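You operate a simulated robot arm through the tools that you are given. There is no shell and no other tool. Be economical: measure what you need, move in short steps, check, and stop when the job is done.

You are at the controls of a simulated robot arm. One attempt, no reset.

TASK
Polish the smudge off the bottle ledge, then stand the two bottles from the well in the gap.
Fine: use the yellow cloth on the counter and put it back. Set down upright: small bottle. What is to be rubbed or washed off counts as gone when no trace of it is left.
Where things are to end (x, y in the base frame): small bottle within 3 cm of [67, 0]; small bottle within 3 cm of [62, -5].

It is judged by the outcome, as a careful person would: the job done as asked, and still so three seconds after it is handed in. It fails if anything else is knocked over, pushed out of place, dropped, spilled or broken. Flat cloth is picked up by pressing the open fingertips on it (5 to 10 N) and closing them slowly along it; thin cloth reads only 2 to 8 mm in the jaws.

THE ROBOT
A 7-joint arm with a two-finger parallel gripper, fixed in place. Base frame: the origin is at the foot of the arm, x ahead of it, y to its left, z up. Lengths are in cm, angles in degrees, forces in N, time in s.
With the tool pointing down near the work surface it reaches from about 34 to 78 cm from the base axis. Its first joint turns from -166.0 to 166.0 degrees. Payload 3.91 kg.
The tool frame sits at the grasp point between the pads (the TCP): z along the fingers, y along the line on which they close. The tips reach 3 cm beyond it. The gripper opens to 11 cm. The fingers are 2 cm wide and 1 cm thick; the gripper's body (4.8 by 11.2 cm) begins 5.5 cm behind the TCP.
Orientation is that of the tool frame in the base frame, as [roll, pitch, yaw] about the fixed x, y, z axes, in that order (R = Rz(yaw) Ry(pitch) Rx(roll)). With the fingers straight down and closing along the base's y, the tool's x points along the base's -x, its y along +y and its z along -z.

THE INTERFACE
- The arm moves only by the tool apply_moves. Its argument "commands" is a list of rows, each a list of 2 entries, a list of its own where there are three numbers: the shift along the tool's x, y, z in cm, then the turn, a rotation vector about the tool's x, y, z in degrees. In form: [[[x, y, z], [ax, ay, az]], ...]. A call has 1 to 8 rows; each row is the pose to reach, as a shift and turn from the pose commanded when the call began, along the tool's axes at that moment. "fingers" is the opening, from 0 (shut) to 1 (fully open), set as the call begins (left out, the last holds). Each row takes 0.2 s and may step no farther than 5 cm and 8.6 degrees from the row before; otherwise, or with a gripper value out of range, the whole call is refused. A pose out of reach is approached as far as the arm can. The call stops where the force on the tool passes 40 N (or 10 N more than at its start, if that is more) or the arm is blocked; 0.2 s more then pass. The fingers move at their own pace (about 15.3 cm/s each) and stop on an object; they squeeze with about 28 N. The grip force told is the motor's: it shows also when the fingers shut on nothing. Time passes only in rows, and 0.2 s behind the last, so rows that repeat a pose let the fingers close. The reply holds the time, the measured pose of the TCP, the force on the tool along the base axes, the opening and the grip force, in the units named above and with some noise, with the torque about the TCP (base axes, N m) and any sound that the robot's microphone picked up.
- Cameras (640 x 400 px; columns grow to the right, rows downward): "scene" is fixed at [22.01, -65.12, 156.29]; the picture's right is [0.89, -0.46, 0.00], its down [-0.39, -0.76, -0.51] and it looks along [0.23, 0.46, -0.86] (base axes); focal length 225 px, centre (320, 200). "wrist" rides on the gripper at [7.7, 0.7, -11.4] in the tool frame; the picture's right is [-0.09, 1.00, 0.00], its down [-0.80, -0.07, -0.59] and it looks along [-0.59, -0.05, 0.80] (tool axes); focal length 270 px, centre (320, 200). There is no depth. A picture from a camera that has moved, and an enlarged one, comes with that camera's place and axes in the base frame and with its lens.
- camera(camera): a new picture of that camera. It takes no simulated time.
- lift_body(by): slides the trunk up (or, below 0, down) by that many cm; the arm rides with it, the base frame stays. It gives what a move gives, with no picture.
- close_up(camera, box): a new picture of the part [left, top, right, bottom] of that camera's present view, enlarged. It takes no simulated time.
- hand_in(): hands the job in; it is judged then, once.

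Work in short steps. Places have to be worked out from the pictures, the camera data and where the tool is seen: move nearer, look again, correct. Check each grasp and each placing, and mend what went wrong. You have 120 turns and 76 pictures in all, those below and enlarged ones among them. Open the gripper and draw the arm clear of the work before you hand the job in, unless the task says otherwise; then end with one line.

The tools are called after ">>>" by a JSON object that holds its "fn" and its "kwargs". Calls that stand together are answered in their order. apply_moves: Moves the arm, as the interface text tells. Its arguments: {"type":"object","properties":{"commands":{"type":"array"},"fingers":{"type":"number"}},"required":["commands"]} The other tools are called the same way: lift_body (by) slides the trunk up or down; camera (camera) takes a picture; close_up (camera, box) takes an enlarged picture of a part of a camera's view; hand_in () hands the job in.

At the start:

```text
t: 0.0
eef_pos: [42.39, 2.45, 112.47]
tcp_rot: [-179.9, 0.1, -180.0]
ft_force: [-1.4, 0.0, 0.8]
ft_torque: [-0.05, 0.0, 0.01]
width: 10.98
finger_force: 0.1
trunk travel left (down, up): [-50.0, 11.0]
```

scene: 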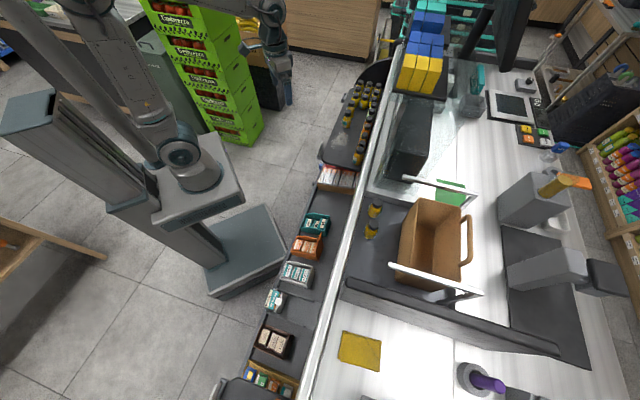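
wrist: 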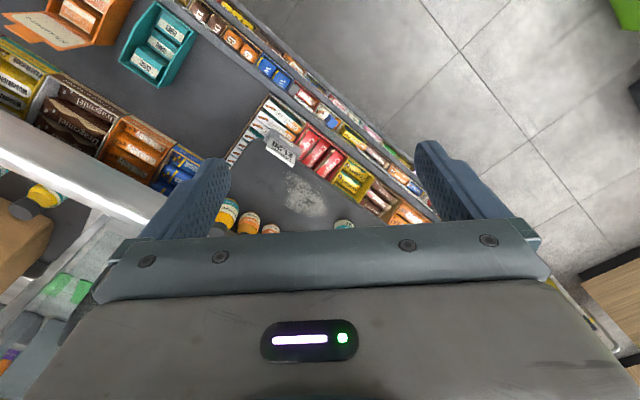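

I'll enlarge the work area in the scene view to see the ledge, well, and cloth.

>>> {"fn": "close_up", "kwargs": {"camera": "scene", "box": [300, 50, 460, 150]}}

>>> {"fn": "close_up", "kwargs": {"camera": "scene", "box": [310, 170, 470, 270]}}

>>> {"fn": "close_up", "kwargs": {"camera": "scene", "box": [220, 270, 428, 400]}}

```text
4.00 times, centred on (380, 100) of scene
camera zoom: at [22.01, -65.12, 156.29], right [0.89, -0.46, 0.0], down [-0.39, -0.76, -0.51], along [0.23, 0.46, -0.86], focal length 899 px, centre (80, 600)
```

zoom: 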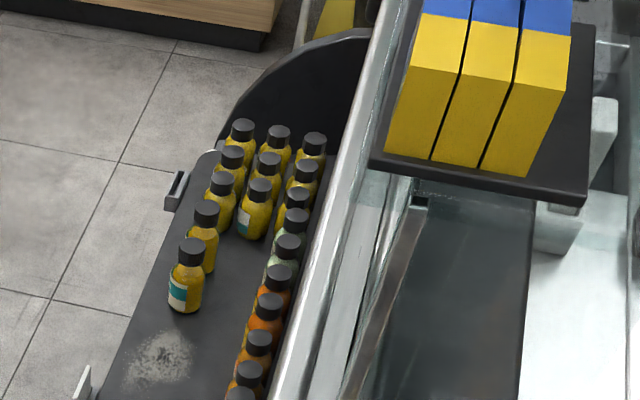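

```text
4.00 times, centred on (390, 220) of scene
camera zoom: at [22.01, -65.12, 156.29], right [0.89, -0.46, 0.0], down [-0.39, -0.76, -0.51], along [0.23, 0.46, -0.86], focal length 899 px, centre (40, 120)
```

zoom: 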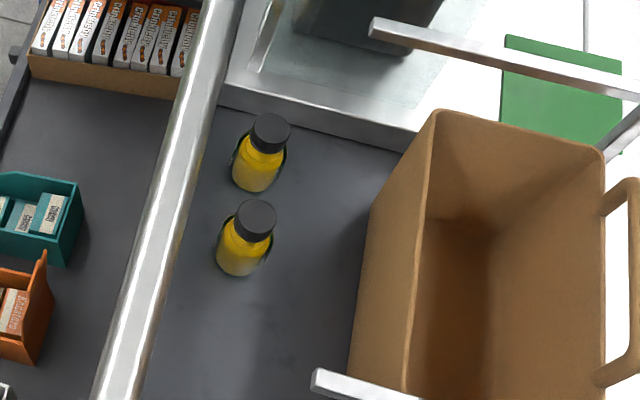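

```text
3.08 times, centred on (324, 335) of scene
camera zoom: at [22.01, -65.12, 156.29], right [0.89, -0.46, 0.0], down [-0.39, -0.76, -0.51], along [0.23, 0.46, -0.86], focal length 692 px, centre (308, -215)
```

zoom: 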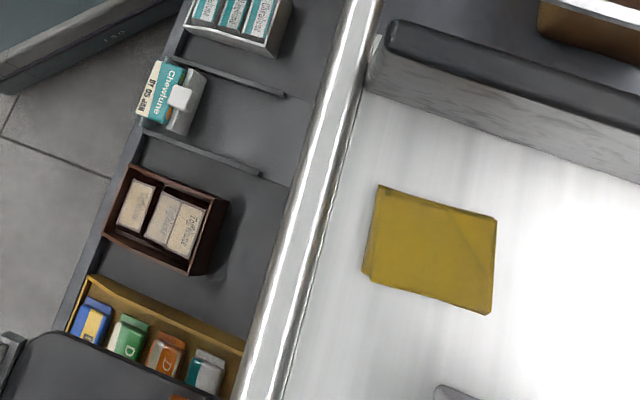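

Triangulating both pictures puts the smudge at about (63.5, -2, 83), right in the gap. The cloth is near (29, -72). I move halfway to the cloth while turning the tool to line up with the counter.

>>> {"fn": "apply_moves", "kwargs": {"commands": [[[0.8, -4.8, 0], [0, 0, 5]], [[1.6, -9.6, 0], [0, 0, 10]], [[2.4, -14.4, 0], [0, 0, 15]], [[3.2, -19.2, 0], [0, 0, 20]], [[4.0, -24, 0], [0, 0, 25]], [[4.8, -28.8, 0], [0, 0, 30]], [[5.6, -33.6, 0], [0, 0, 35]], [[6.4, -38.4, 0], [0, 0, 40]]], "fingers": 1}}

>>> {"fn": "camera", "kwargs": {"camera": "wrist"}}

```text
t: 1.8
eef_pos: [35.78, -36.23, 112.66]
tcp_rot: [179.9, -0.1, 139.9]
ft_force: [-0.5, -0.3, 0.0]
ft_torque: [0.03, 0.01, -0.01]
width: 11.0
finger_force: 0.0
trunk travel left (down, up): [-50.0, 11.0]
```

```text
70 pictures are left
camera wrist: at [30.23, -30.73, 124.12], right [0.71, 0.71, 0.0], down [0.57, -0.57, 0.59], along [0.42, -0.42, -0.8], focal length 270 px, centre (320, 200)
```

wrist: 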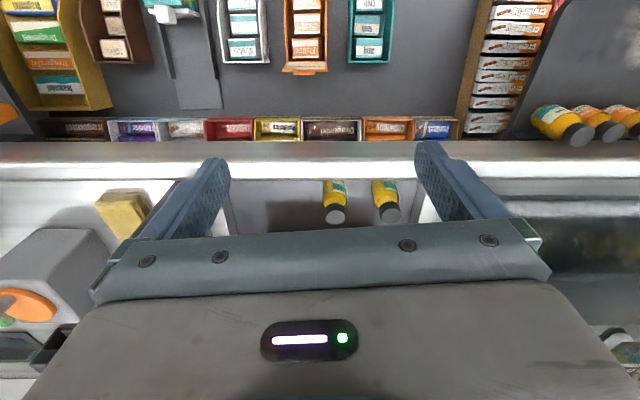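

The cloth top reads as z≈89 and it is a folded pad. I go above its near part and look again.

>>> {"fn": "apply_moves", "kwargs": {"commands": [[[-1.93, -3.97, 0.86], [0, 0, 0]], [[-3.86, -7.94, 1.72], [0, 0, 0]], [[-5.79, -11.9, 2.6], [0, 0, 0]], [[-7.7, -15.9, 3.4], [0, 0, 0]], [[-9.6, -19.9, 4.3], [0, 0, 0]], [[-11.5, -23.8, 5.2], [0, 0, 0]], [[-13.5, -27.8, 6], [0, 0, 0]]]}}

>>> {"fn": "camera", "kwargs": {"camera": "wrist"}}

>>> {"fn": "camera", "kwargs": {"camera": "scene"}}

```text
t: 3.5
eef_pos: [29.76, -63.72, 107.02]
tcp_rot: [178.7, -0.5, 141.2]
ft_force: [18.9, 53.6, 8.7]
ft_torque: [-0.82, 0.81, 0.54]
width: 11.01
finger_force: 0.1
trunk travel left (down, up): [-50.0, 11.0]
stopped in row 7: the force on the tool passed its limit at 63 N (the readings are from after the stop); the commanded pose is now the measured one
```

```text
69 pictures are left
camera wrist: at [23.92, -58.69, 118.5], right [0.69, 0.72, 0.02], down [0.57, -0.57, 0.59], along [0.44, -0.39, -0.81], focal length 270 px, centre (320, 200)
```

wrist: 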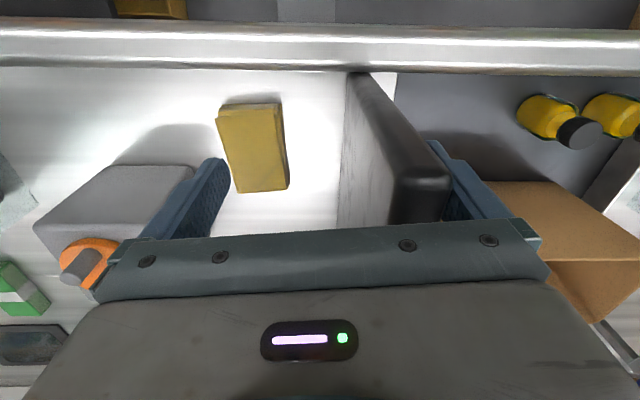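

```text
68 pictures are left
```

scene: 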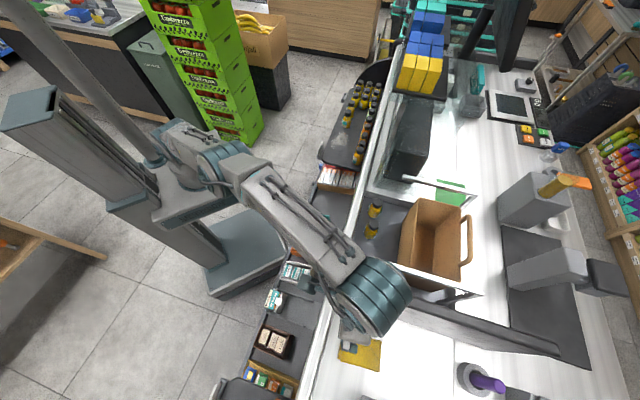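

The right finger met the divider wall between the well and the counter. I back off along +y, then raise the arm well clear.

>>> {"fn": "apply_moves", "kwargs": {"commands": [[[0, 2, 0], [0, 0, 0]], [[0, 2.5, -4], [0, 0, 0]], [[0, 2.5, -8], [0, 0, 0]], [[0, 2.5, -11], [0, 0, 0]], [[0, 2.5, -11], [0, 0, 0]]]}}

>>> {"fn": "camera", "kwargs": {"camera": "wrist"}}

>>> {"fn": "close_up", "kwargs": {"camera": "scene", "box": [300, 240, 588, 400]}}

```text
t: 4.7
eef_pos: [29.37, -61.51, 116.45]
tcp_rot: [179.1, -0.6, 140.4]
ft_force: [0.4, 1.1, 0.3]
ft_torque: [-0.03, -0.01, 0.01]
width: 10.99
finger_force: 0.1
out of reach, approached as far as the arm can: row 3, 4, 5
trunk travel left (down, up): [-50.0, 11.0]
```

```text
67 pictures are left
camera wrist: at [23.68, -56.43, 127.94], right [0.7, 0.71, 0.02], down [0.57, -0.58, 0.58], along [0.42, -0.4, -0.81], focal length 270 px, centre (320, 200)
```

wrist: 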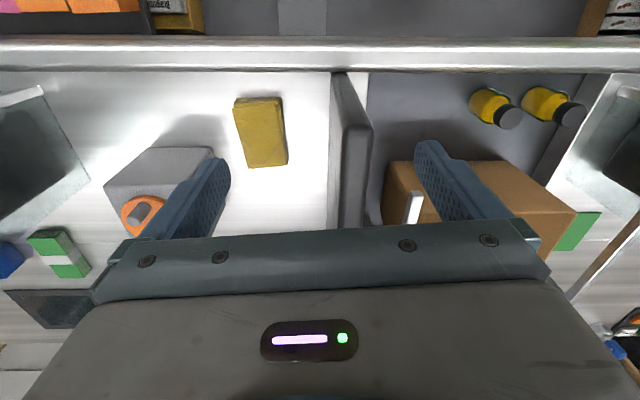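

```text
2.22 times, centred on (444, 320) of scene
camera zoom: at [22.01, -65.12, 156.29], right [0.89, -0.46, 0.0], down [-0.39, -0.76, -0.51], along [0.23, 0.46, -0.86], focal length 500 px, centre (44, -67)
```

zoom: 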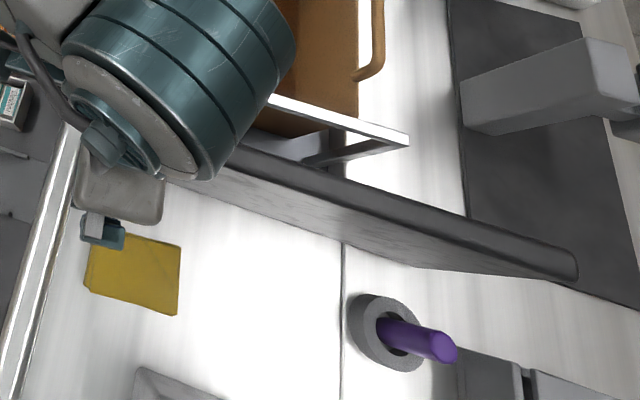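

The arm is at its height limit here, so I raise the trunk for clearance over the divider. After that I partly close the fingers for the cloth.

>>> {"fn": "lift_body", "kwargs": {"by": 8}}

```text
t: 5.9
eef_pos: [29.35, -61.75, 124.23]
tcp_rot: [178.9, -0.7, 140.4]
ft_force: [0.0, 0.1, 0.0]
ft_torque: [-0.01, 0.0, 0.01]
width: 10.99
finger_force: 0.0
trunk travel left (down, up): [-58.0, 3.0]
```

Now I move sideways over the near part of the cloth, coming down part of the way on the far side of the divider.

>>> {"fn": "apply_moves", "kwargs": {"commands": [[[-1.4, -2.9, 0], [0, 0, 0]], [[-2.8, -5.8, 0], [0, 0, 0]], [[-4.2, -8.6, 1], [0, 0, 0]], [[-4.2, -8.6, 5], [0, 0, 0]], [[-4.2, -8.6, 9], [0, 0, 0]], [[-4.2, -8.6, 13], [0, 0, 0]], [[-4.2, -8.6, 16], [0, 0, 0]]], "fingers": 0.42}}

>>> {"fn": "camera", "kwargs": {"camera": "wrist"}}

```text
t: 7.5
eef_pos: [26.25, -68.16, 107.01]
tcp_rot: [179.0, -0.6, 140.3]
ft_force: [-0.6, -0.5, 0.1]
ft_torque: [0.0, -0.02, -0.03]
width: 4.63
finger_force: 0.0
out of reach, approached as far as the arm can: row 1, 2, 3, 4, 5, 6, 7
trunk travel left (down, up): [-58.0, 3.0]
```

```text
65 pictures are left
camera wrist: at [20.73, -62.9, 118.57], right [0.7, 0.71, 0.02], down [0.57, -0.58, 0.58], along [0.42, -0.4, -0.81], focal length 270 px, centre (320, 200)
```

wrist: 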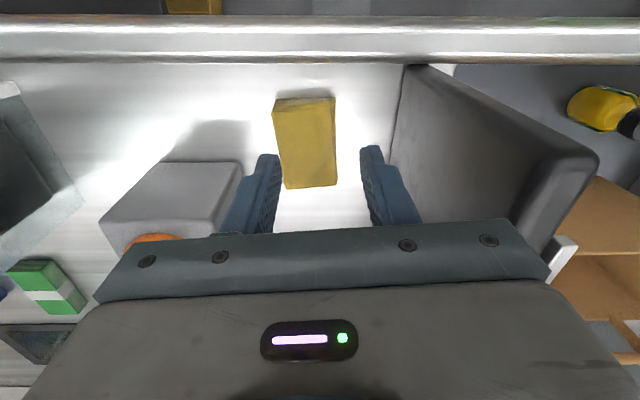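

The cloth is still at (29, -72.5, ~89), and the reach grows as I go lower. I descend 8 cm straight and see where the arm settles.

>>> {"fn": "apply_moves", "kwargs": {"commands": [[[0, 0, 3], [0, 0, 0]], [[0, 0, 6], [0, 0, 0]], [[0, 0, 8], [0, 0, 0]], [[0, 0, 8], [0, 0, 0]]]}}

```text
t: 8.5
eef_pos: [26.25, -67.84, 99.29]
tcp_rot: [179.0, -0.6, 140.4]
ft_force: [0.2, 0.2, -0.2]
ft_torque: [-0.01, -0.01, 0.03]
width: 4.65
finger_force: 0.0
trunk travel left (down, up): [-58.0, 3.0]
```

Now I shift laterally to the chosen point, about 2 cm in from the cloth's near edge, and come down a bit.

>>> {"fn": "apply_moves", "kwargs": {"commands": [[[-1.2, -0.9, 1], [0, 0, 0]], [[-2.5, -1.8, 2.5], [0, 0, 0]], [[-2.5, -1.8, 2.5], [0, 0, 0]]]}}

>>> {"fn": "camera", "kwargs": {"camera": "wrist"}}

```text
t: 9.3
eef_pos: [26.74, -69.73, 96.56]
tcp_rot: [179.0, -0.7, 140.3]
ft_force: [0.1, -0.3, -0.1]
ft_torque: [-0.01, -0.03, -0.01]
width: 4.59
finger_force: 0.1
out of reach, approached as far as the arm can: row 2, 3
trunk travel left (down, up): [-58.0, 3.0]
```

```text
64 pictures are left
camera wrist: at [21.12, -64.56, 108.15], right [0.7, 0.71, 0.02], down [0.57, -0.58, 0.58], along [0.42, -0.4, -0.81], focal length 270 px, centre (320, 200)
```

wrist: 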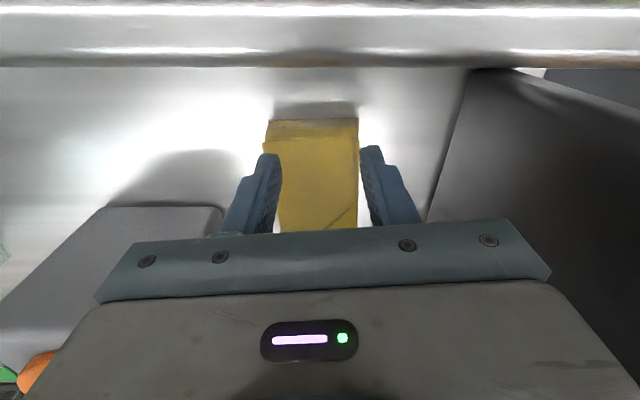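

The fingertips are right at the cloth's near edge and the arm is at its horizontal reach limit. I tilt the tips outward by 8° to gain reach, shift onto the cloth and narrow the fingers.

>>> {"fn": "apply_moves", "kwargs": {"commands": [[[-0.8, -0.2, 0], [0, -4, 0]], [[-2.0, -0.6, 0], [0, -8.5, 0]], [[-2.6, -0.6, 1], [0, -9, 0]], [[-2.6, -0.6, 1], [0, -9, 0]]], "fingers": 0.33}}

>>> {"fn": "camera", "kwargs": {"camera": "wrist"}}

```text
t: 10.3
eef_pos: [28.49, -71.93, 95.61]
tcp_rot: [179.0, 8.4, 140.2]
ft_force: [-0.8, -0.4, 0.1]
ft_torque: [0.02, -0.01, 0.0]
width: 3.65
finger_force: 0.1
trunk travel left (down, up): [-58.0, 3.0]
```

```text
63 pictures are left
camera wrist: at [21.5, -65.49, 105.79], right [0.7, 0.71, 0.03], down [0.49, -0.51, 0.7], along [0.52, -0.48, -0.71], focal length 270 px, centre (320, 200)
```

wrist: 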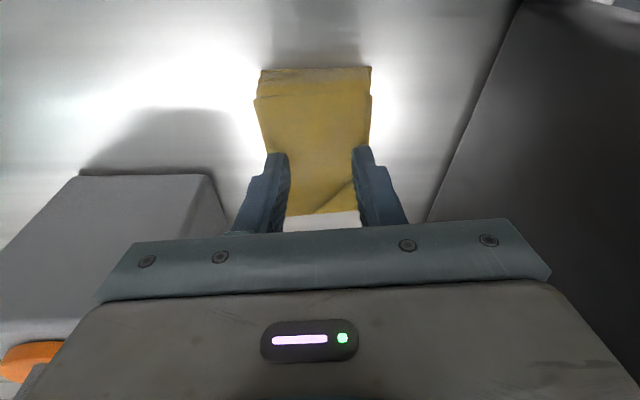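

Good, the fingers are over the cloth now. I descend in small vertical steps until contact.

>>> {"fn": "apply_moves", "kwargs": {"commands": [[[0.9, 0, 1], [0, 0, 0]], [[1.0, 0, 1.5], [0, 0, 0]], [[1.05, 0, 2.0], [0, 0, 0]], [[1.05, 0, 2.0], [0, 0, 0]]]}}

>>> {"fn": "camera", "kwargs": {"camera": "wrist"}}

```text
t: 10.8
eef_pos: [28.29, -71.69, 95.53]
tcp_rot: [179.8, 9.7, 140.4]
ft_force: [-0.2, 0.8, 10.6]
ft_torque: [-0.05, 0.05, 0.07]
width: 3.66
finger_force: 0.4
trunk travel left (down, up): [-58.0, 3.0]
stopped in row 2: the force on the tool passed its limit at 46 N (the readings are from after the stop); the commanded pose is now the measured one
```

```text
62 pictures are left
camera wrist: at [21.22, -65.08, 105.49], right [0.7, 0.71, 0.02], down [0.48, -0.5, 0.72], along [0.52, -0.5, -0.69], focal length 270 px, centre (320, 200)
```

wrist: 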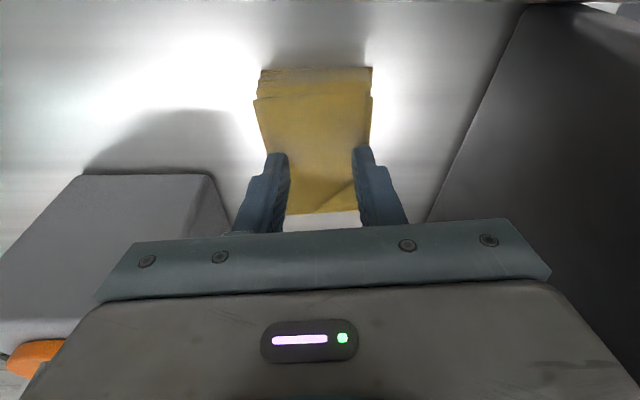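

The fingertips already press the cloth with about 10 N, so the surface is at z≈92.5. I close the fingers gradually, holding the pose.

>>> {"fn": "apply_moves", "kwargs": {"commands": [[[0, 0, 0], [0, 0, 0]]], "fingers": 0.24}}

>>> {"fn": "apply_moves", "kwargs": {"commands": [[[0, 0, 0], [0, 0, 0]]], "fingers": 0.16}}

>>> {"fn": "apply_moves", "kwargs": {"commands": [[[0, 0, 0], [0, 0, 0]]], "fingers": 0.08}}

>>> {"fn": "apply_moves", "kwargs": {"commands": [[[0, 0, 0], [0, 0, 0]], [[0, 0, 0], [0, 0, 0]]], "fingers": 0}}

>>> {"fn": "camera", "kwargs": {"camera": "wrist"}}

```text
t: 11.2
eef_pos: [28.18, -71.69, 95.46]
tcp_rot: [179.8, 9.7, 140.3]
ft_force: [1.6, -3.1, 18.3]
ft_torque: [-0.15, 0.09, -0.04]
width: 2.95
finger_force: 3.5
trunk travel left (down, up): [-58.0, 3.0]
```

```text
t: 11.6
eef_pos: [28.15, -71.63, 95.43]
tcp_rot: [179.8, 9.7, 140.4]
ft_force: [0.6, -7.1, 23.2]
ft_torque: [-0.19, 0.13, -0.05]
width: 2.33
finger_force: 5.5
trunk travel left (down, up): [-58.0, 3.0]
```

```text
t: 12.0
eef_pos: [28.08, -71.63, 95.54]
tcp_rot: [179.8, 9.6, 140.4]
ft_force: [-1.1, -6.4, 25.5]
ft_torque: [-0.15, 0.15, 0.03]
width: 1.62
finger_force: 7.8
trunk travel left (down, up): [-58.0, 3.0]
```

```text
t: 12.6
eef_pos: [28.01, -71.63, 95.41]
tcp_rot: [179.7, 9.5, 140.4]
ft_force: [-4.4, -2.7, 26.6]
ft_torque: [-0.02, 0.25, -0.02]
width: 0.0
finger_force: 28.5
trunk travel left (down, up): [-58.0, 3.0]
```

```text
61 pictures are left
camera wrist: at [21.04, -64.99, 105.48], right [0.7, 0.71, 0.02], down [0.48, -0.5, 0.72], along [0.52, -0.5, -0.69], focal length 270 px, centre (320, 200)
```

wrist: 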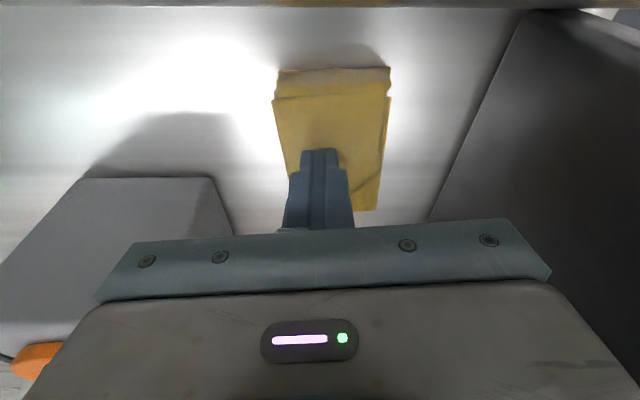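

The fingers shut on nothing: the press was too hard (25 N) and the cloth slid about 0.7 cm. I lift slightly, reopen and recenter over it.

>>> {"fn": "apply_moves", "kwargs": {"commands": [[[-0.1, 0, -0.9], [0, 0, 0]], [[-0.1, 0.7, -0.9], [0, 0, 0]], [[-0.1, 0.7, -0.9], [0, 0, 0]]]}}

>>> {"fn": "apply_moves", "kwargs": {"commands": [[[0, 0, 0], [0, 0, 0]], [[0, 0, 0], [0, 0, 0]]], "fingers": 0.33}}

>>> {"fn": "apply_moves", "kwargs": {"commands": [[[0.06, 0, 0.45], [0, 0, 0]], [[0.06, 0, 0.45], [0, 0, 0]]]}}

```text
t: 13.4
eef_pos: [28.48, -71.11, 95.99]
tcp_rot: [179.7, 9.4, 140.3]
ft_force: [-0.1, -0.5, 0.0]
ft_torque: [0.0, -0.03, 0.01]
width: 0.01
finger_force: 28.1
trunk travel left (down, up): [-58.0, 3.0]
```

```text
t: 14.0
eef_pos: [28.63, -71.02, 96.06]
tcp_rot: [179.6, 9.4, 140.4]
ft_force: [0.4, 0.0, 0.3]
ft_torque: [0.02, 0.0, 0.0]
width: 3.64
finger_force: 0.1
trunk travel left (down, up): [-58.0, 3.0]
```

```text
t: 14.6
eef_pos: [28.57, -71.07, 95.56]
tcp_rot: [179.6, 9.4, 140.4]
ft_force: [0.1, 0.9, 0.5]
ft_torque: [0.0, 0.01, -0.01]
width: 3.6
finger_force: 0.1
trunk travel left (down, up): [-58.0, 3.0]
```

Force is nearly zero, so the tips are just about touching. I press in 1 mm steps up to about 5 N.

>>> {"fn": "apply_moves", "kwargs": {"commands": [[[0.015, 0, 0.1], [0, 0, 0]], [[0.015, 0, 0.1], [0, 0, 0]]]}}

>>> {"fn": "apply_moves", "kwargs": {"commands": [[[0.015, 0, 0.08], [0, 0, 0]], [[0.015, 0, 0.08], [0, 0, 0]]]}}

```text
t: 15.2
eef_pos: [28.52, -71.09, 95.49]
tcp_rot: [179.7, 9.5, 140.5]
ft_force: [-0.4, 1.3, 2.8]
ft_torque: [-0.03, 0.07, -0.04]
width: 3.6
finger_force: 0.0
trunk travel left (down, up): [-58.0, 3.0]
```

```text
t: 15.8
eef_pos: [28.58, -71.02, 95.63]
tcp_rot: [179.6, 9.5, 140.4]
ft_force: [-1.5, 0.6, 5.5]
ft_torque: [-0.05, 0.12, 0.02]
width: 3.63
finger_force: 0.3
trunk travel left (down, up): [-58.0, 3.0]
```

The press is about 5.5 N. I close in small steps and watch the force.

>>> {"fn": "apply_moves", "kwargs": {"commands": [[[0, 0, 0], [0, 0, 0]]], "fingers": 0.28}}

>>> {"fn": "apply_moves", "kwargs": {"commands": [[[0, 0, 0], [0, 0, 0]]], "fingers": 0.23}}

>>> {"fn": "camera", "kwargs": {"camera": "wrist"}}

```text
t: 16.2
eef_pos: [28.54, -71.06, 95.56]
tcp_rot: [179.6, 9.5, 140.4]
ft_force: [-1.6, -1.8, 7.5]
ft_torque: [-0.1, 0.1, -0.02]
width: 3.16
finger_force: 0.9
trunk travel left (down, up): [-58.0, 3.0]
```

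```text
t: 16.6
eef_pos: [28.57, -71.02, 95.58]
tcp_rot: [179.6, 9.6, 140.3]
ft_force: [-1.4, -3.3, 9.2]
ft_torque: [-0.1, 0.11, -0.01]
width: 2.67
finger_force: 1.2
trunk travel left (down, up): [-58.0, 3.0]
```

```text
60 pictures are left
camera wrist: at [21.57, -64.52, 105.53], right [0.7, 0.71, 0.02], down [0.49, -0.5, 0.72], along [0.52, -0.49, -0.7], focal length 270 px, centre (320, 200)
```

wrist: 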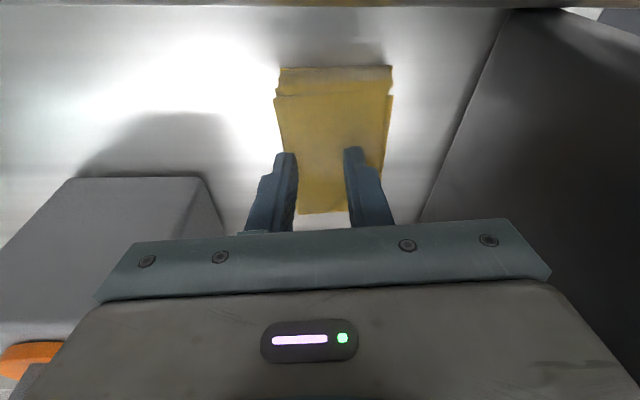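

The left finger sits just at the cloth's left edge, with the cloth about 0.9 cm to the right of centre. I lift, recentre and press again.

>>> {"fn": "apply_moves", "kwargs": {"commands": [[[-0.15, 0, -1], [0, 0, 0]], [[-0.15, 0.9, -1], [0, 0, 0]], [[-0.15, 0.9, -1], [0, 0, 0]]], "fingers": 0.33}}

>>> {"fn": "camera", "kwargs": {"camera": "wrist"}}

```text
t: 17.4
eef_pos: [29.19, -70.42, 96.28]
tcp_rot: [179.7, 9.3, 140.4]
ft_force: [0.7, -0.1, 0.1]
ft_torque: [-0.02, -0.02, -0.02]
width: 3.64
finger_force: 0.0
trunk travel left (down, up): [-58.0, 3.0]
```

```text
59 pictures are left
camera wrist: at [22.14, -63.91, 106.35], right [0.7, 0.71, 0.02], down [0.49, -0.5, 0.72], along [0.52, -0.49, -0.7], focal length 270 px, centre (320, 200)
```

wrist: 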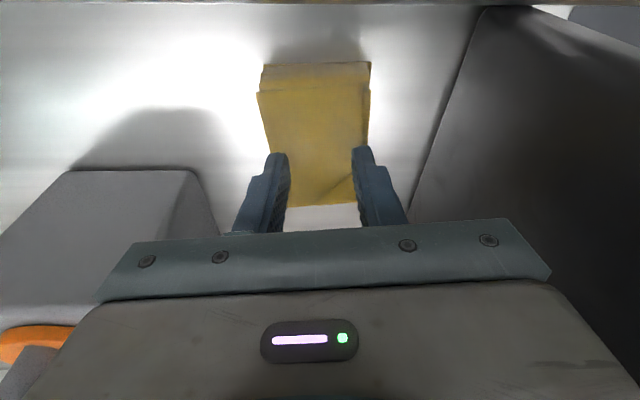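

The cloth is centred now. I narrow to 3 cm and press down gently.

>>> {"fn": "apply_moves", "kwargs": {"commands": [[[0.09, 0, 0.6], [0, 0, 0]], [[0.11, 0, 0.75], [0, 0, 0]], [[0.11, 0, 0.75], [0, 0, 0]]], "fingers": 0.27}}

>>> {"fn": "apply_moves", "kwargs": {"commands": [[[0.02, 0, 0.12], [0, 0, 0]], [[0.02, 0, 0.12], [0, 0, 0]]]}}

```text
t: 18.2
eef_pos: [29.2, -70.39, 95.5]
tcp_rot: [179.6, 9.4, 140.4]
ft_force: [0.0, 0.0, -0.3]
ft_torque: [0.0, -0.02, 0.01]
width: 2.96
finger_force: 0.1
trunk travel left (down, up): [-58.0, 3.0]
```

```text
t: 18.8
eef_pos: [29.32, -70.48, 95.55]
tcp_rot: [179.6, 9.4, 140.4]
ft_force: [0.3, 0.2, 0.9]
ft_torque: [0.03, -0.02, -0.04]
width: 2.98
finger_force: 0.1
trunk travel left (down, up): [-58.0, 3.0]
```

>>> {"fn": "apply_moves", "kwargs": {"commands": [[[0.02, 0, 0.1], [0, 0, 0]], [[0.02, 0, 0.1], [0, 0, 0]]]}}

>>> {"fn": "apply_moves", "kwargs": {"commands": [[[0.01, 0, 0.08], [0, 0, 0]], [[0.01, 0, 0.08], [0, 0, 0]]]}}

```text
t: 19.4
eef_pos: [29.37, -70.39, 95.5]
tcp_rot: [179.7, 9.5, 140.4]
ft_force: [-1.3, 1.0, 3.4]
ft_torque: [-0.04, 0.08, -0.02]
width: 2.97
finger_force: 0.0
trunk travel left (down, up): [-58.0, 3.0]
```

```text
t: 20.0
eef_pos: [29.32, -70.31, 95.47]
tcp_rot: [179.7, 9.5, 140.5]
ft_force: [-0.3, -3.1, 6.8]
ft_torque: [-0.13, 0.05, 0.05]
width: 2.98
finger_force: 0.1
trunk travel left (down, up): [-58.0, 3.0]
```

Pressing at 6.8 N on both fingers. I close in small steps.

>>> {"fn": "apply_moves", "kwargs": {"commands": [[[0, 0, 0], [0, 0, 0]]], "fingers": 0.22}}

>>> {"fn": "apply_moves", "kwargs": {"commands": [[[0, 0, 0], [0, 0, 0]]], "fingers": 0.17}}

>>> {"fn": "camera", "kwargs": {"camera": "wrist"}}

```text
t: 20.4
eef_pos: [29.2, -70.46, 95.56]
tcp_rot: [179.7, 9.6, 140.3]
ft_force: [-0.7, -4.2, 7.0]
ft_torque: [-0.1, 0.08, 0.01]
width: 2.54
finger_force: 1.4
trunk travel left (down, up): [-58.0, 3.0]
```

```text
t: 20.8
eef_pos: [29.13, -70.33, 95.53]
tcp_rot: [179.7, 9.5, 140.3]
ft_force: [-1.4, -1.9, 8.2]
ft_torque: [-0.06, 0.11, -0.04]
width: 2.01
finger_force: 1.2
trunk travel left (down, up): [-58.0, 3.0]
```

```text
58 pictures are left
camera wrist: at [22.2, -63.83, 105.54], right [0.7, 0.71, 0.02], down [0.49, -0.5, 0.72], along [0.52, -0.49, -0.7], focal length 270 px, centre (320, 200)
```

wrist: 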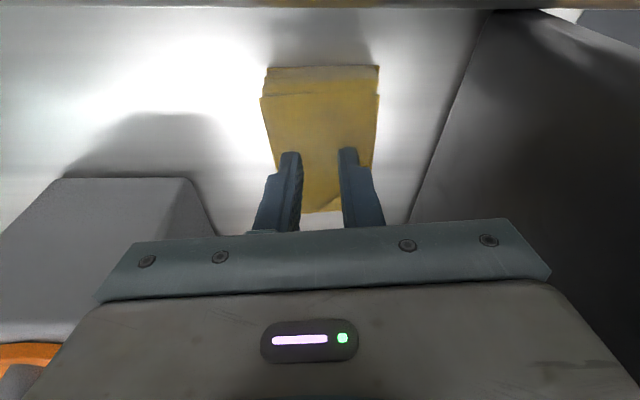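

Still centred with 8 N. I continue closing.

>>> {"fn": "apply_moves", "kwargs": {"commands": [[[0, 0, 0], [0, 0, 0]]], "fingers": 0.13}}

>>> {"fn": "apply_moves", "kwargs": {"commands": [[[0, 0, 0], [0, 0, 0]]], "fingers": 0.09}}

>>> {"fn": "apply_moves", "kwargs": {"commands": [[[0, 0, 0], [0, 0, 0]]], "fingers": 0.05}}

>>> {"fn": "apply_moves", "kwargs": {"commands": [[[0, 0, 0], [0, 0, 0]], [[0, 0, 0], [0, 0, 0]]], "fingers": 0}}

>>> {"fn": "camera", "kwargs": {"camera": "wrist"}}

```text
t: 21.2
eef_pos: [29.13, -70.33, 95.51]
tcp_rot: [179.7, 9.4, 140.4]
ft_force: [-1.9, -1.9, 9.1]
ft_torque: [-0.02, 0.1, -0.02]
width: 1.66
finger_force: 1.7
trunk travel left (down, up): [-58.0, 3.0]
```

```text
t: 21.6
eef_pos: [29.09, -70.29, 95.43]
tcp_rot: [179.7, 9.5, 140.4]
ft_force: [-2.0, -1.1, 9.4]
ft_torque: [-0.05, 0.09, -0.01]
width: 1.24
finger_force: 2.3
trunk travel left (down, up): [-58.0, 3.0]
```

```text
t: 22.0
eef_pos: [29.07, -70.44, 95.5]
tcp_rot: [179.7, 9.5, 140.4]
ft_force: [-2.9, -1.3, 10.4]
ft_torque: [-0.03, 0.1, 0.02]
width: 0.78
finger_force: 1.9
trunk travel left (down, up): [-58.0, 3.0]
```

```text
t: 22.6
eef_pos: [29.22, -70.37, 95.59]
tcp_rot: [179.5, 9.5, 140.4]
ft_force: [-1.6, -0.1, 10.0]
ft_torque: [-0.03, 0.09, -0.01]
width: 0.0
finger_force: 27.9
trunk travel left (down, up): [-58.0, 3.0]
```

```text
57 pictures are left
camera wrist: at [22.22, -63.79, 105.53], right [0.7, 0.71, 0.02], down [0.49, -0.5, 0.72], along [0.52, -0.49, -0.7], focal length 270 px, centre (320, 200)
```

wrist: 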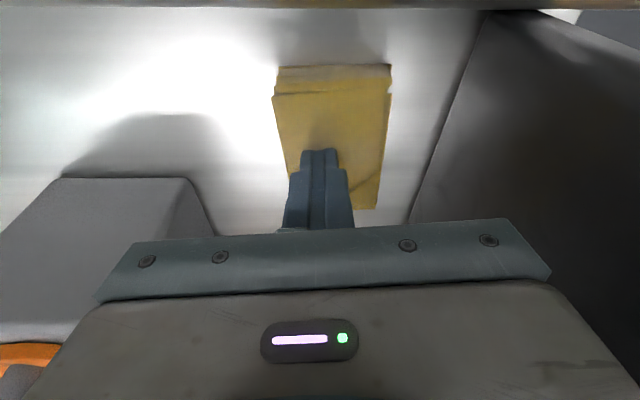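

The fingers shut on nothing again and the cloth slid. I was tilted and about 5 cm in, and the cloth's near edge is at about (26, -66.6), closer than thought. I lift, set the tool vertical again and grip about 2.3 cm in from the near edge.

>>> {"fn": "apply_moves", "kwargs": {"commands": [[[-0.25, 0, -1.5], [0, 0, 0]], [[0.8, 0.4, -1.8], [0, 4.5, 0]], [[2.19, 0.94, -1.89], [0, 9.5, 0]], [[2.19, 0.94, -1.89], [0, 9.5, 0]]]}}

>>> {"fn": "apply_moves", "kwargs": {"commands": [[[0, 0, 0], [0, 0, 0]], [[0, 0, 0], [0, 0, 0]]], "fingers": 0.27}}

>>> {"fn": "camera", "kwargs": {"camera": "wrist"}}

```text
t: 23.6
eef_pos: [28.02, -68.01, 97.12]
tcp_rot: [179.6, -0.1, 140.5]
ft_force: [-1.0, 0.5, 0.2]
ft_torque: [0.0, -0.03, 0.0]
width: 0.0
finger_force: 27.9
trunk travel left (down, up): [-58.0, 3.0]
```

```text
t: 24.2
eef_pos: [27.9, -68.22, 97.05]
tcp_rot: [179.6, -0.1, 140.4]
ft_force: [0.0, -0.3, 0.5]
ft_torque: [-0.01, 0.0, -0.02]
width: 2.96
finger_force: 0.0
trunk travel left (down, up): [-58.0, 3.0]
```

```text
56 pictures are left
camera wrist: at [22.34, -62.74, 108.48], right [0.7, 0.71, 0.01], down [0.57, -0.57, 0.59], along [0.43, -0.41, -0.81], focal length 270 px, centre (320, 200)
```

wrist: 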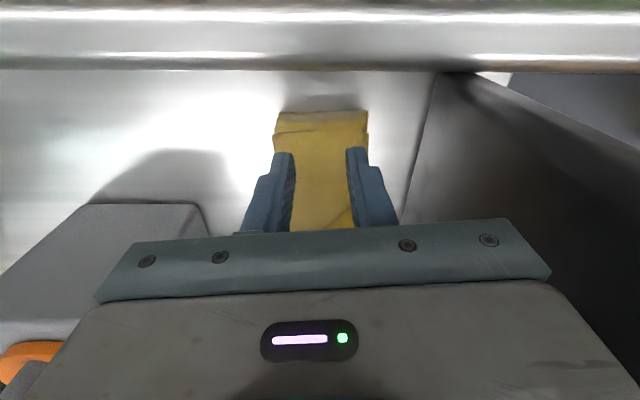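

Vertical and centred. Going down to just above the cloth.

>>> {"fn": "apply_moves", "kwargs": {"commands": [[[0, 0, 0.8], [0, 0, 0]], [[0, 0, 1.3], [0, 0, 0]], [[0, 0, 1.5], [0, 0, 0]], [[0, 0, 1.5], [0, 0, 0]]]}}

>>> {"fn": "apply_moves", "kwargs": {"commands": [[[0, 0, 0.15], [0, 0, 0]], [[0, 0, 0.15], [0, 0, 0]]]}}

```text
t: 25.2
eef_pos: [27.88, -68.08, 95.46]
tcp_rot: [179.6, -0.2, 140.3]
ft_force: [1.0, 0.4, -0.7]
ft_torque: [0.04, 0.01, -0.02]
width: 2.98
finger_force: 0.1
trunk travel left (down, up): [-58.0, 3.0]
```

```text
t: 25.8
eef_pos: [27.96, -68.01, 95.41]
tcp_rot: [179.7, -0.1, 140.5]
ft_force: [-0.3, -0.2, 5.8]
ft_torque: [-0.1, 0.1, -0.02]
width: 2.99
finger_force: 0.2
trunk travel left (down, up): [-58.0, 3.0]
```

Contact at 5.8 N. I close in small increments.

>>> {"fn": "apply_moves", "kwargs": {"commands": [[[0, 0, 0], [0, 0, 0]]], "fingers": 0.24}}

>>> {"fn": "apply_moves", "kwargs": {"commands": [[[0, 0, 0], [0, 0, 0]]], "fingers": 0.21}}

>>> {"fn": "apply_moves", "kwargs": {"commands": [[[0, 0, 0], [0, 0, 0]]], "fingers": 0.18}}

>>> {"fn": "camera", "kwargs": {"camera": "wrist"}}

```text
t: 26.2
eef_pos: [27.95, -68.06, 95.35]
tcp_rot: [179.7, 0.1, 140.4]
ft_force: [-0.1, -1.9, 7.8]
ft_torque: [-0.15, 0.13, -0.02]
width: 2.75
finger_force: 1.0
trunk travel left (down, up): [-58.0, 3.0]
```

```text
t: 26.6
eef_pos: [27.87, -68.19, 95.35]
tcp_rot: [179.6, 0.0, 140.4]
ft_force: [-0.9, -3.5, 9.1]
ft_torque: [-0.17, 0.12, -0.05]
width: 2.43
finger_force: 1.3
trunk travel left (down, up): [-58.0, 3.0]
```

```text
t: 27.0
eef_pos: [27.85, -68.14, 95.38]
tcp_rot: [179.7, -0.1, 140.4]
ft_force: [-2.1, -3.9, 10.8]
ft_torque: [-0.22, 0.14, -0.03]
width: 2.16
finger_force: 2.0
trunk travel left (down, up): [-58.0, 3.0]
```

```text
55 pictures are left
camera wrist: at [22.25, -62.66, 106.84], right [0.7, 0.71, 0.01], down [0.57, -0.57, 0.59], along [0.43, -0.41, -0.8], focal length 270 px, centre (320, 200)
```

wrist: 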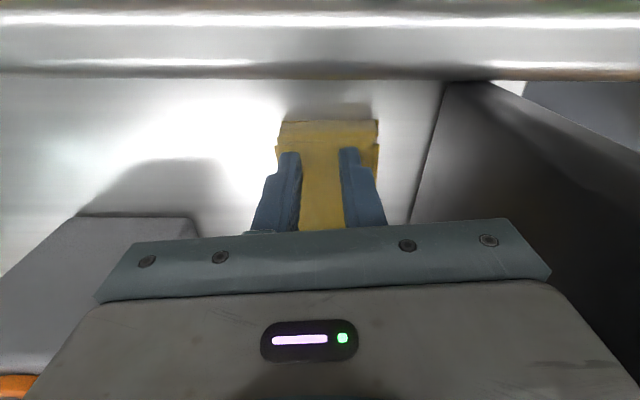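

The torque shows that nearly all load is on the left finger, so it drags the cloth while the right one slips. I lift, reopen, and roll 1° about the tool x to load both evenly.

>>> {"fn": "apply_moves", "kwargs": {"commands": [[[0, 0, -0.7], [0, 0, 0]], [[0, 0.5, -0.7], [1, 0, 0]], [[0, 0.5, -0.7], [1, 0, 0]]], "fingers": 0.27}}

>>> {"fn": "apply_moves", "kwargs": {"commands": [[[0, 0, 0.5], [0, 0, 0]], [[0, 0, 0.6], [0, 0, 0]], [[0, 0, 0.6], [0, 0, 0]]]}}

```text
t: 27.8
eef_pos: [28.33, -67.83, 95.86]
tcp_rot: [-179.4, -0.1, 140.4]
ft_force: [0.7, 0.4, -0.5]
ft_torque: [-0.02, 0.0, 0.01]
width: 2.94
finger_force: 0.1
trunk travel left (down, up): [-58.0, 3.0]
```

```text
t: 28.6
eef_pos: [28.34, -67.64, 95.41]
tcp_rot: [-179.3, 0.1, 140.4]
ft_force: [-0.1, -0.8, 2.5]
ft_torque: [0.06, -0.04, -0.04]
width: 2.95
finger_force: 0.0
trunk travel left (down, up): [-58.0, 3.0]
```

Now the load leans to the right finger, so I take half of the roll back and press on.

>>> {"fn": "apply_moves", "kwargs": {"commands": [[[0, 0, 0], [-0.5, 0, 0]], [[0, 0, 0.1], [-0.5, 0, 0]], [[0, 0, 0.1], [-0.5, 0, 0]]]}}

```text
t: 29.4
eef_pos: [28.23, -67.73, 95.4]
tcp_rot: [-179.8, 0.1, 140.3]
ft_force: [-0.6, -0.5, 11.0]
ft_torque: [0.05, -0.1, -0.01]
width: 2.98
finger_force: 0.1
trunk travel left (down, up): [-58.0, 3.0]
```

Nearly balanced. A small further trim, and I ease the force to about 6 N.

>>> {"fn": "apply_moves", "kwargs": {"commands": [[[0, 0, -0.08], [-0.2, 0, 0]], [[0, 0, -0.1], [-0.2, 0, 0]]]}}

>>> {"fn": "apply_moves", "kwargs": {"commands": [[[0, 0, 0], [0, 0, 0]]], "fingers": 0.24}}

>>> {"fn": "apply_moves", "kwargs": {"commands": [[[0, 0, 0], [0, 0, 0]]], "fingers": 0.21}}

>>> {"fn": "apply_moves", "kwargs": {"commands": [[[0, 0, 0], [0, 0, 0]]], "fingers": 0.18}}

>>> {"fn": "camera", "kwargs": {"camera": "wrist"}}

```text
t: 30.0
eef_pos: [28.26, -67.78, 95.36]
tcp_rot: [179.9, 0.0, 140.4]
ft_force: [0.8, -2.8, 9.6]
ft_torque: [-0.13, -0.01, -0.03]
width: 3.0
finger_force: 0.4
trunk travel left (down, up): [-58.0, 3.0]
```

```text
t: 30.4
eef_pos: [28.25, -67.7, 95.31]
tcp_rot: [179.9, 0.0, 140.3]
ft_force: [0.0, -2.3, 9.1]
ft_torque: [-0.14, 0.0, 0.0]
width: 2.97
finger_force: 3.3
trunk travel left (down, up): [-58.0, 3.0]
```

```text
t: 30.8
eef_pos: [28.1, -67.92, 95.28]
tcp_rot: [-180.0, 0.0, 140.3]
ft_force: [-1.8, -2.5, 10.0]
ft_torque: [-0.09, 0.05, -0.04]
width: 2.58
finger_force: 3.1
trunk travel left (down, up): [-58.0, 3.0]
```

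```text
t: 31.2
eef_pos: [28.23, -67.69, 95.36]
tcp_rot: [179.9, -0.1, 140.4]
ft_force: [-1.4, -1.8, 9.0]
ft_torque: [-0.08, 0.05, -0.06]
width: 2.25
finger_force: 2.9
trunk travel left (down, up): [-58.0, 3.0]
```

```text
54 pictures are left
camera wrist: at [22.61, -62.3, 106.85], right [0.7, 0.71, 0.0], down [0.57, -0.57, 0.59], along [0.42, -0.42, -0.8], focal length 270 px, centre (320, 200)
```

wrist: 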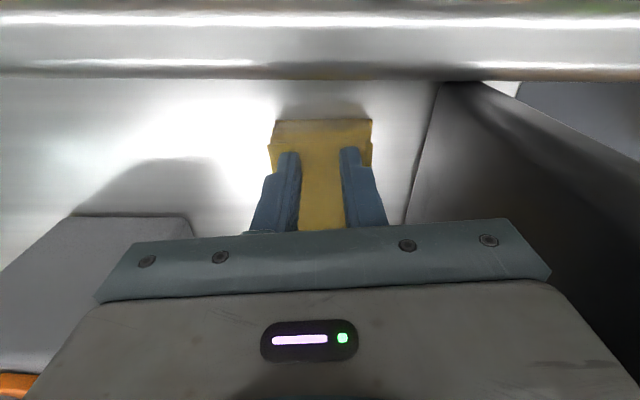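

Both fingers now carry load and the cloth stays centred. Continuing to close.

>>> {"fn": "apply_moves", "kwargs": {"commands": [[[0, 0, 0], [0, 0, 0]]], "fingers": 0.15}}

>>> {"fn": "apply_moves", "kwargs": {"commands": [[[0, 0, 0], [0, 0, 0]]], "fingers": 0.12}}

>>> {"fn": "apply_moves", "kwargs": {"commands": [[[0, 0, 0], [0, 0, 0]]], "fingers": 0.09}}

>>> {"fn": "apply_moves", "kwargs": {"commands": [[[0, 0, 0], [0, 0, 0]]], "fingers": 0.06}}

>>> {"fn": "apply_moves", "kwargs": {"commands": [[[0, 0, 0], [0, 0, 0]]], "fingers": 0.03}}

>>> {"fn": "apply_moves", "kwargs": {"commands": [[[0, 0, 0], [0, 0, 0]], [[0, 0, 0], [0, 0, 0]]], "fingers": 0}}

>>> {"fn": "camera", "kwargs": {"camera": "wrist"}}

```text
t: 31.6
eef_pos: [28.11, -67.72, 95.27]
tcp_rot: [179.9, -0.1, 140.4]
ft_force: [-2.2, -0.6, 8.6]
ft_torque: [-0.05, 0.09, -0.03]
width: 1.9
finger_force: 2.4
trunk travel left (down, up): [-58.0, 3.0]
```

```text
t: 32.0
eef_pos: [28.23, -67.86, 95.33]
tcp_rot: [-180.0, 0.1, 140.3]
ft_force: [-1.5, -1.3, 8.5]
ft_torque: [-0.1, 0.08, -0.03]
width: 1.53
finger_force: 2.2
trunk travel left (down, up): [-58.0, 3.0]
```

```text
t: 32.4
eef_pos: [28.26, -67.66, 95.36]
tcp_rot: [180.0, 0.0, 140.4]
ft_force: [-2.1, -1.6, 8.5]
ft_torque: [-0.07, 0.1, -0.03]
width: 1.21
finger_force: 2.5
trunk travel left (down, up): [-58.0, 3.0]
```

```text
t: 32.8
eef_pos: [28.16, -67.81, 95.43]
tcp_rot: [179.9, 0.1, 140.4]
ft_force: [-2.2, -2.6, 7.3]
ft_torque: [-0.05, 0.04, -0.04]
width: 0.92
finger_force: 2.2
trunk travel left (down, up): [-58.0, 3.0]
```

```text
t: 33.2
eef_pos: [28.26, -67.77, 95.46]
tcp_rot: [180.0, -0.1, 140.4]
ft_force: [-1.9, -0.6, 8.1]
ft_torque: [-0.07, 0.09, -0.05]
width: 0.56
finger_force: 2.4
trunk travel left (down, up): [-58.0, 3.0]
```

```text
t: 33.8
eef_pos: [28.25, -67.69, 95.3]
tcp_rot: [179.9, 0.0, 140.6]
ft_force: [-0.8, -0.2, 7.2]
ft_torque: [0.0, -0.01, -0.03]
width: 0.0
finger_force: 28.0
trunk travel left (down, up): [-58.0, 3.0]
```

```text
53 pictures are left
camera wrist: at [22.68, -62.28, 106.85], right [0.7, 0.71, 0.0], down [0.57, -0.57, 0.59], along [0.42, -0.42, -0.8], focal length 270 px, centre (320, 200)
```

wrist: 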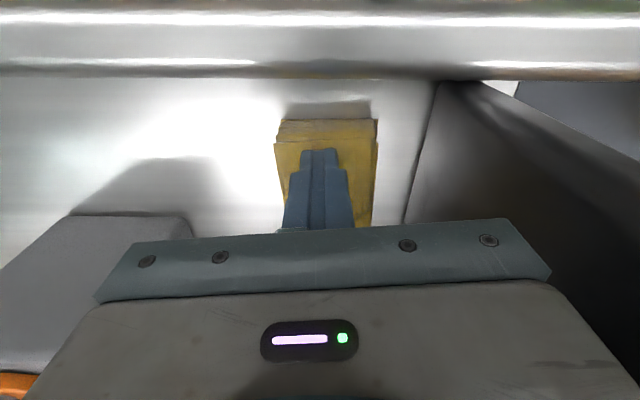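

The fingers shut on nothing again. I need to see how thick this cloth really is, so I take close-ups after lifting.

>>> {"fn": "apply_moves", "kwargs": {"commands": [[[0, 0, -2], [0, 0, 0]], [[2, 0, -5], [0, 0, 0]], [[4, 0, -5], [0, 0, 0]], [[4, 0, -5], [0, 0, 0]]]}}

>>> {"fn": "close_up", "kwargs": {"camera": "wrist", "box": [220, 80, 420, 230]}}

>>> {"fn": "close_up", "kwargs": {"camera": "scene", "box": [310, 310, 410, 390]}}

```text
t: 34.8
eef_pos: [25.44, -65.24, 100.21]
tcp_rot: [179.9, 0.0, 140.5]
ft_force: [-0.4, 0.8, 0.0]
ft_torque: [0.01, -0.01, 0.01]
width: 0.02
finger_force: 27.6
trunk travel left (down, up): [-58.0, 3.0]
```

```text
2.67 times, centred on (320, 155) of wrist
camera zoom: at [19.63, -59.79, 111.67], right [0.7, 0.71, 0.0], down [0.57, -0.57, 0.59], along [0.42, -0.42, -0.8], focal length 721 px, centre (320, 320)
```

zoom: 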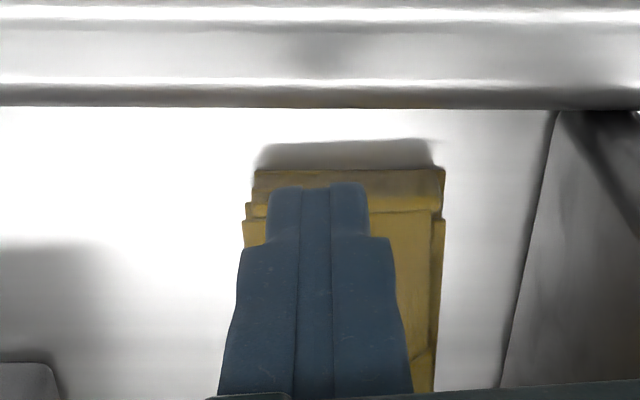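

```text
5.00 times, centred on (360, 350) of scene
camera zoom: at [22.01, -65.12, 156.29], right [0.89, -0.46, 0.0], down [-0.39, -0.76, -0.51], along [0.23, 0.46, -0.86], focal length 1124 px, centre (120, -550)
```

zoom: 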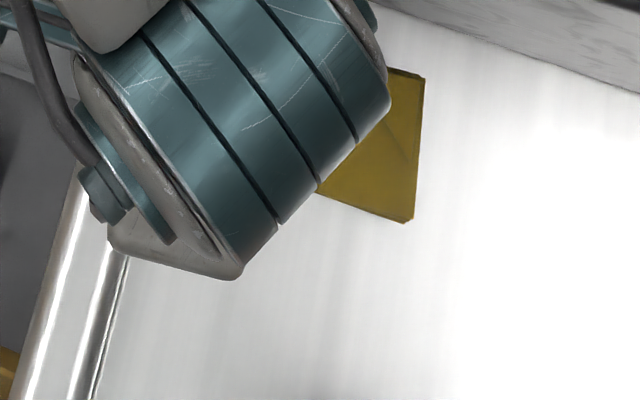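

The pad is a thick folded stack (about 2 to 3 cm), so pinching the top cannot work. I'll straddle it across its ~6.5 cm width and grip its sides.

>>> {"fn": "apply_moves", "kwargs": {"commands": [[[0, 0.2, 0], [0, 0, 0]], [[-3, 0.3, 0], [0, 0, 0]], [[-5.6, 0.3, 1], [0, 0, 0]], [[-5.7, 0.3, 3], [0, 0, 0]], [[-5.7, 0.3, 3.5], [0, 0, 0]]], "fingers": 0.82}}

>>> {"fn": "camera", "kwargs": {"camera": "wrist"}}

```text
t: 36.0
eef_pos: [29.73, -68.67, 96.74]
tcp_rot: [179.8, -0.1, 140.4]
ft_force: [0.1, -1.0, 0.0]
ft_torque: [0.01, 0.01, 0.03]
width: 9.03
finger_force: 0.0
trunk travel left (down, up): [-58.0, 3.0]
```

```text
50 pictures are left
camera wrist: at [24.19, -63.26, 108.3], right [0.7, 0.71, 0.0], down [0.57, -0.57, 0.59], along [0.42, -0.42, -0.8], focal length 270 px, centre (320, 200)
```

wrist: 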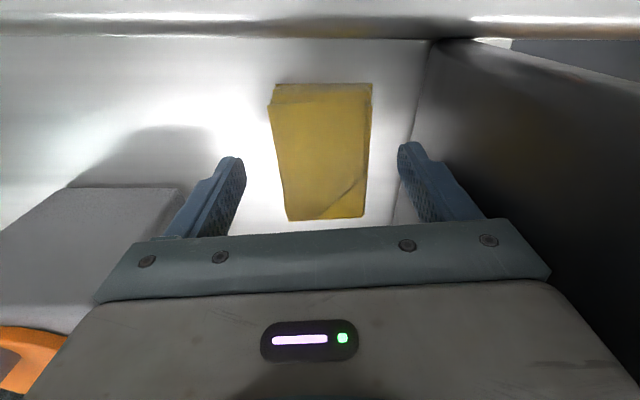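

The fingers straddle the pad cleanly. I descend slowly to take its sides.

>>> {"fn": "apply_moves", "kwargs": {"commands": [[[0, 0, 1], [0, 0, 0]], [[0, 0, 2], [0, 0, 0]], [[0, 0, 2.5], [0, 0, 0]], [[0, 0, 3], [0, 0, 0]], [[0, 0, 3], [0, 0, 0]]]}}

>>> {"fn": "camera", "kwargs": {"camera": "wrist"}}

```text
t: 37.2
eef_pos: [29.82, -68.78, 93.84]
tcp_rot: [179.9, 0.0, 140.4]
ft_force: [-0.3, 0.3, 0.9]
ft_torque: [0.0, 0.0, -0.03]
width: 9.03
finger_force: 0.0
trunk travel left (down, up): [-58.0, 3.0]
```

```text
49 pictures are left
camera wrist: at [24.23, -63.27, 105.38], right [0.7, 0.71, 0.0], down [0.57, -0.57, 0.59], along [0.42, -0.42, -0.8], focal length 270 px, centre (320, 200)
```

wrist: 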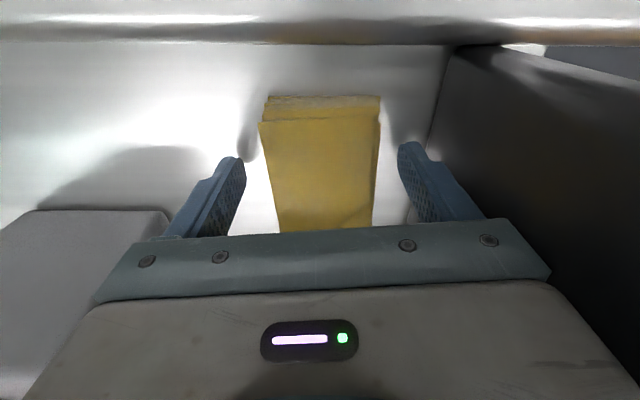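

No contact yet at tip height 90.8. I feel for the counter to know the pad's thickness.

>>> {"fn": "apply_moves", "kwargs": {"commands": [[[0, 0, 0.4], [0, 0, 0]], [[0, 0, 0.7], [0, 0, 0]], [[0, 0, 0.9], [0, 0, 0]], [[0, 0, 0.9], [0, 0, 0]]]}}

```text
t: 38.2
eef_pos: [29.67, -68.59, 93.06]
tcp_rot: [-180.0, 0.0, 140.5]
ft_force: [-0.5, -0.1, 2.1]
ft_torque: [-0.08, 0.01, 0.04]
width: 9.02
finger_force: 0.0
trunk travel left (down, up): [-58.0, 3.0]
```

Counter contact at tips z≈90.0, so the pad is about 2.3 cm thick. I raise 0.6 cm and close slowly on its sides.

>>> {"fn": "apply_moves", "kwargs": {"commands": [[[0, 0, -0.6], [0, 0, 0]], [[0, 0, -0.6], [0, 0, 0]]], "fingers": 0.6}}

>>> {"fn": "apply_moves", "kwargs": {"commands": [[[0, 0, 0], [0, 0, 0]], [[0, 0, 0], [0, 0, 0]], [[0, 0, 0], [0, 0, 0]]], "fingers": 0.45}}

>>> {"fn": "camera", "kwargs": {"camera": "wrist"}}

```text
t: 38.8
eef_pos: [29.7, -68.52, 93.55]
tcp_rot: [179.9, -0.1, 140.5]
ft_force: [0.3, 0.3, 0.3]
ft_torque: [0.02, -0.02, 0.01]
width: 6.57
finger_force: 0.1
trunk travel left (down, up): [-58.0, 3.0]
```

```text
t: 39.6
eef_pos: [29.75, -68.6, 93.62]
tcp_rot: [179.9, -0.1, 140.4]
ft_force: [-0.3, -0.8, 0.2]
ft_torque: [0.02, 0.01, 0.01]
width: 6.41
finger_force: 28.9
trunk travel left (down, up): [-58.0, 3.0]
```

```text
48 pictures are left
camera wrist: at [24.17, -63.19, 105.12], right [0.7, 0.71, 0.0], down [0.57, -0.57, 0.59], along [0.42, -0.42, -0.8], focal length 270 px, centre (320, 200)
```

wrist: 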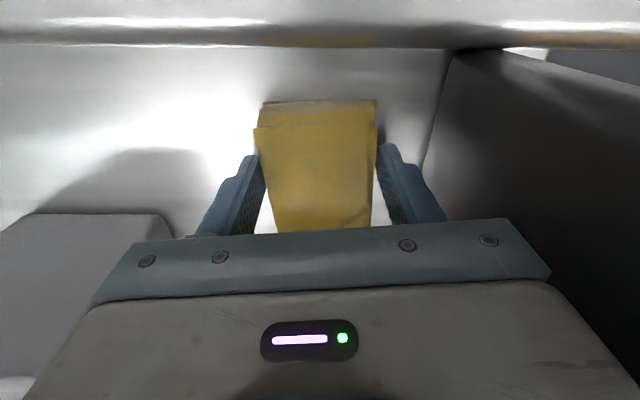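

The jaws hold at 6.41 cm with 29 N on a solid pad. I lift and draw it slightly toward the base.

>>> {"fn": "apply_moves", "kwargs": {"commands": [[[0, 0, -1], [0, 0, 0]], [[0, 0, -3], [0, 0, 0]], [[1, 0, -6], [0, 0, 0]], [[2.5, 0, -9], [0, 0, 0]], [[4, 0, -13], [0, 0, 0]], [[5, 0, -17], [0, 0, 0]], [[6, 0, -20], [0, 0, 0]]]}}

>>> {"fn": "camera", "kwargs": {"camera": "wrist"}}

```text
t: 41.2
eef_pos: [24.92, -64.52, 113.5]
tcp_rot: [-179.9, -0.1, 140.4]
ft_force: [0.4, -0.8, 0.0]
ft_torque: [-0.03, 0.01, -0.03]
width: 4.96
finger_force: 0.1
trunk travel left (down, up): [-58.0, 3.0]
```

```text
47 pictures are left
camera wrist: at [19.3, -59.13, 124.98], right [0.7, 0.71, 0.0], down [0.57, -0.57, 0.59], along [0.42, -0.42, -0.8], focal length 270 px, centre (320, 200)
```

wrist: 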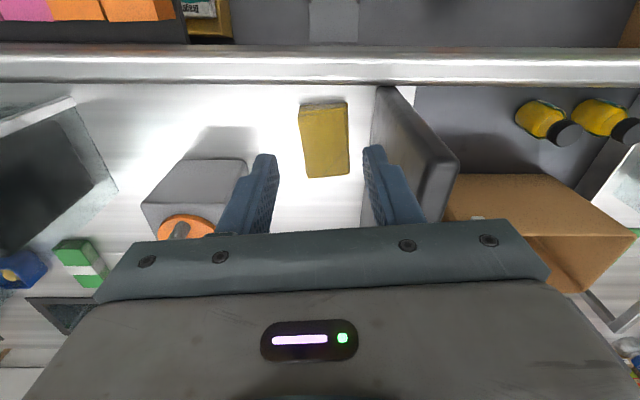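

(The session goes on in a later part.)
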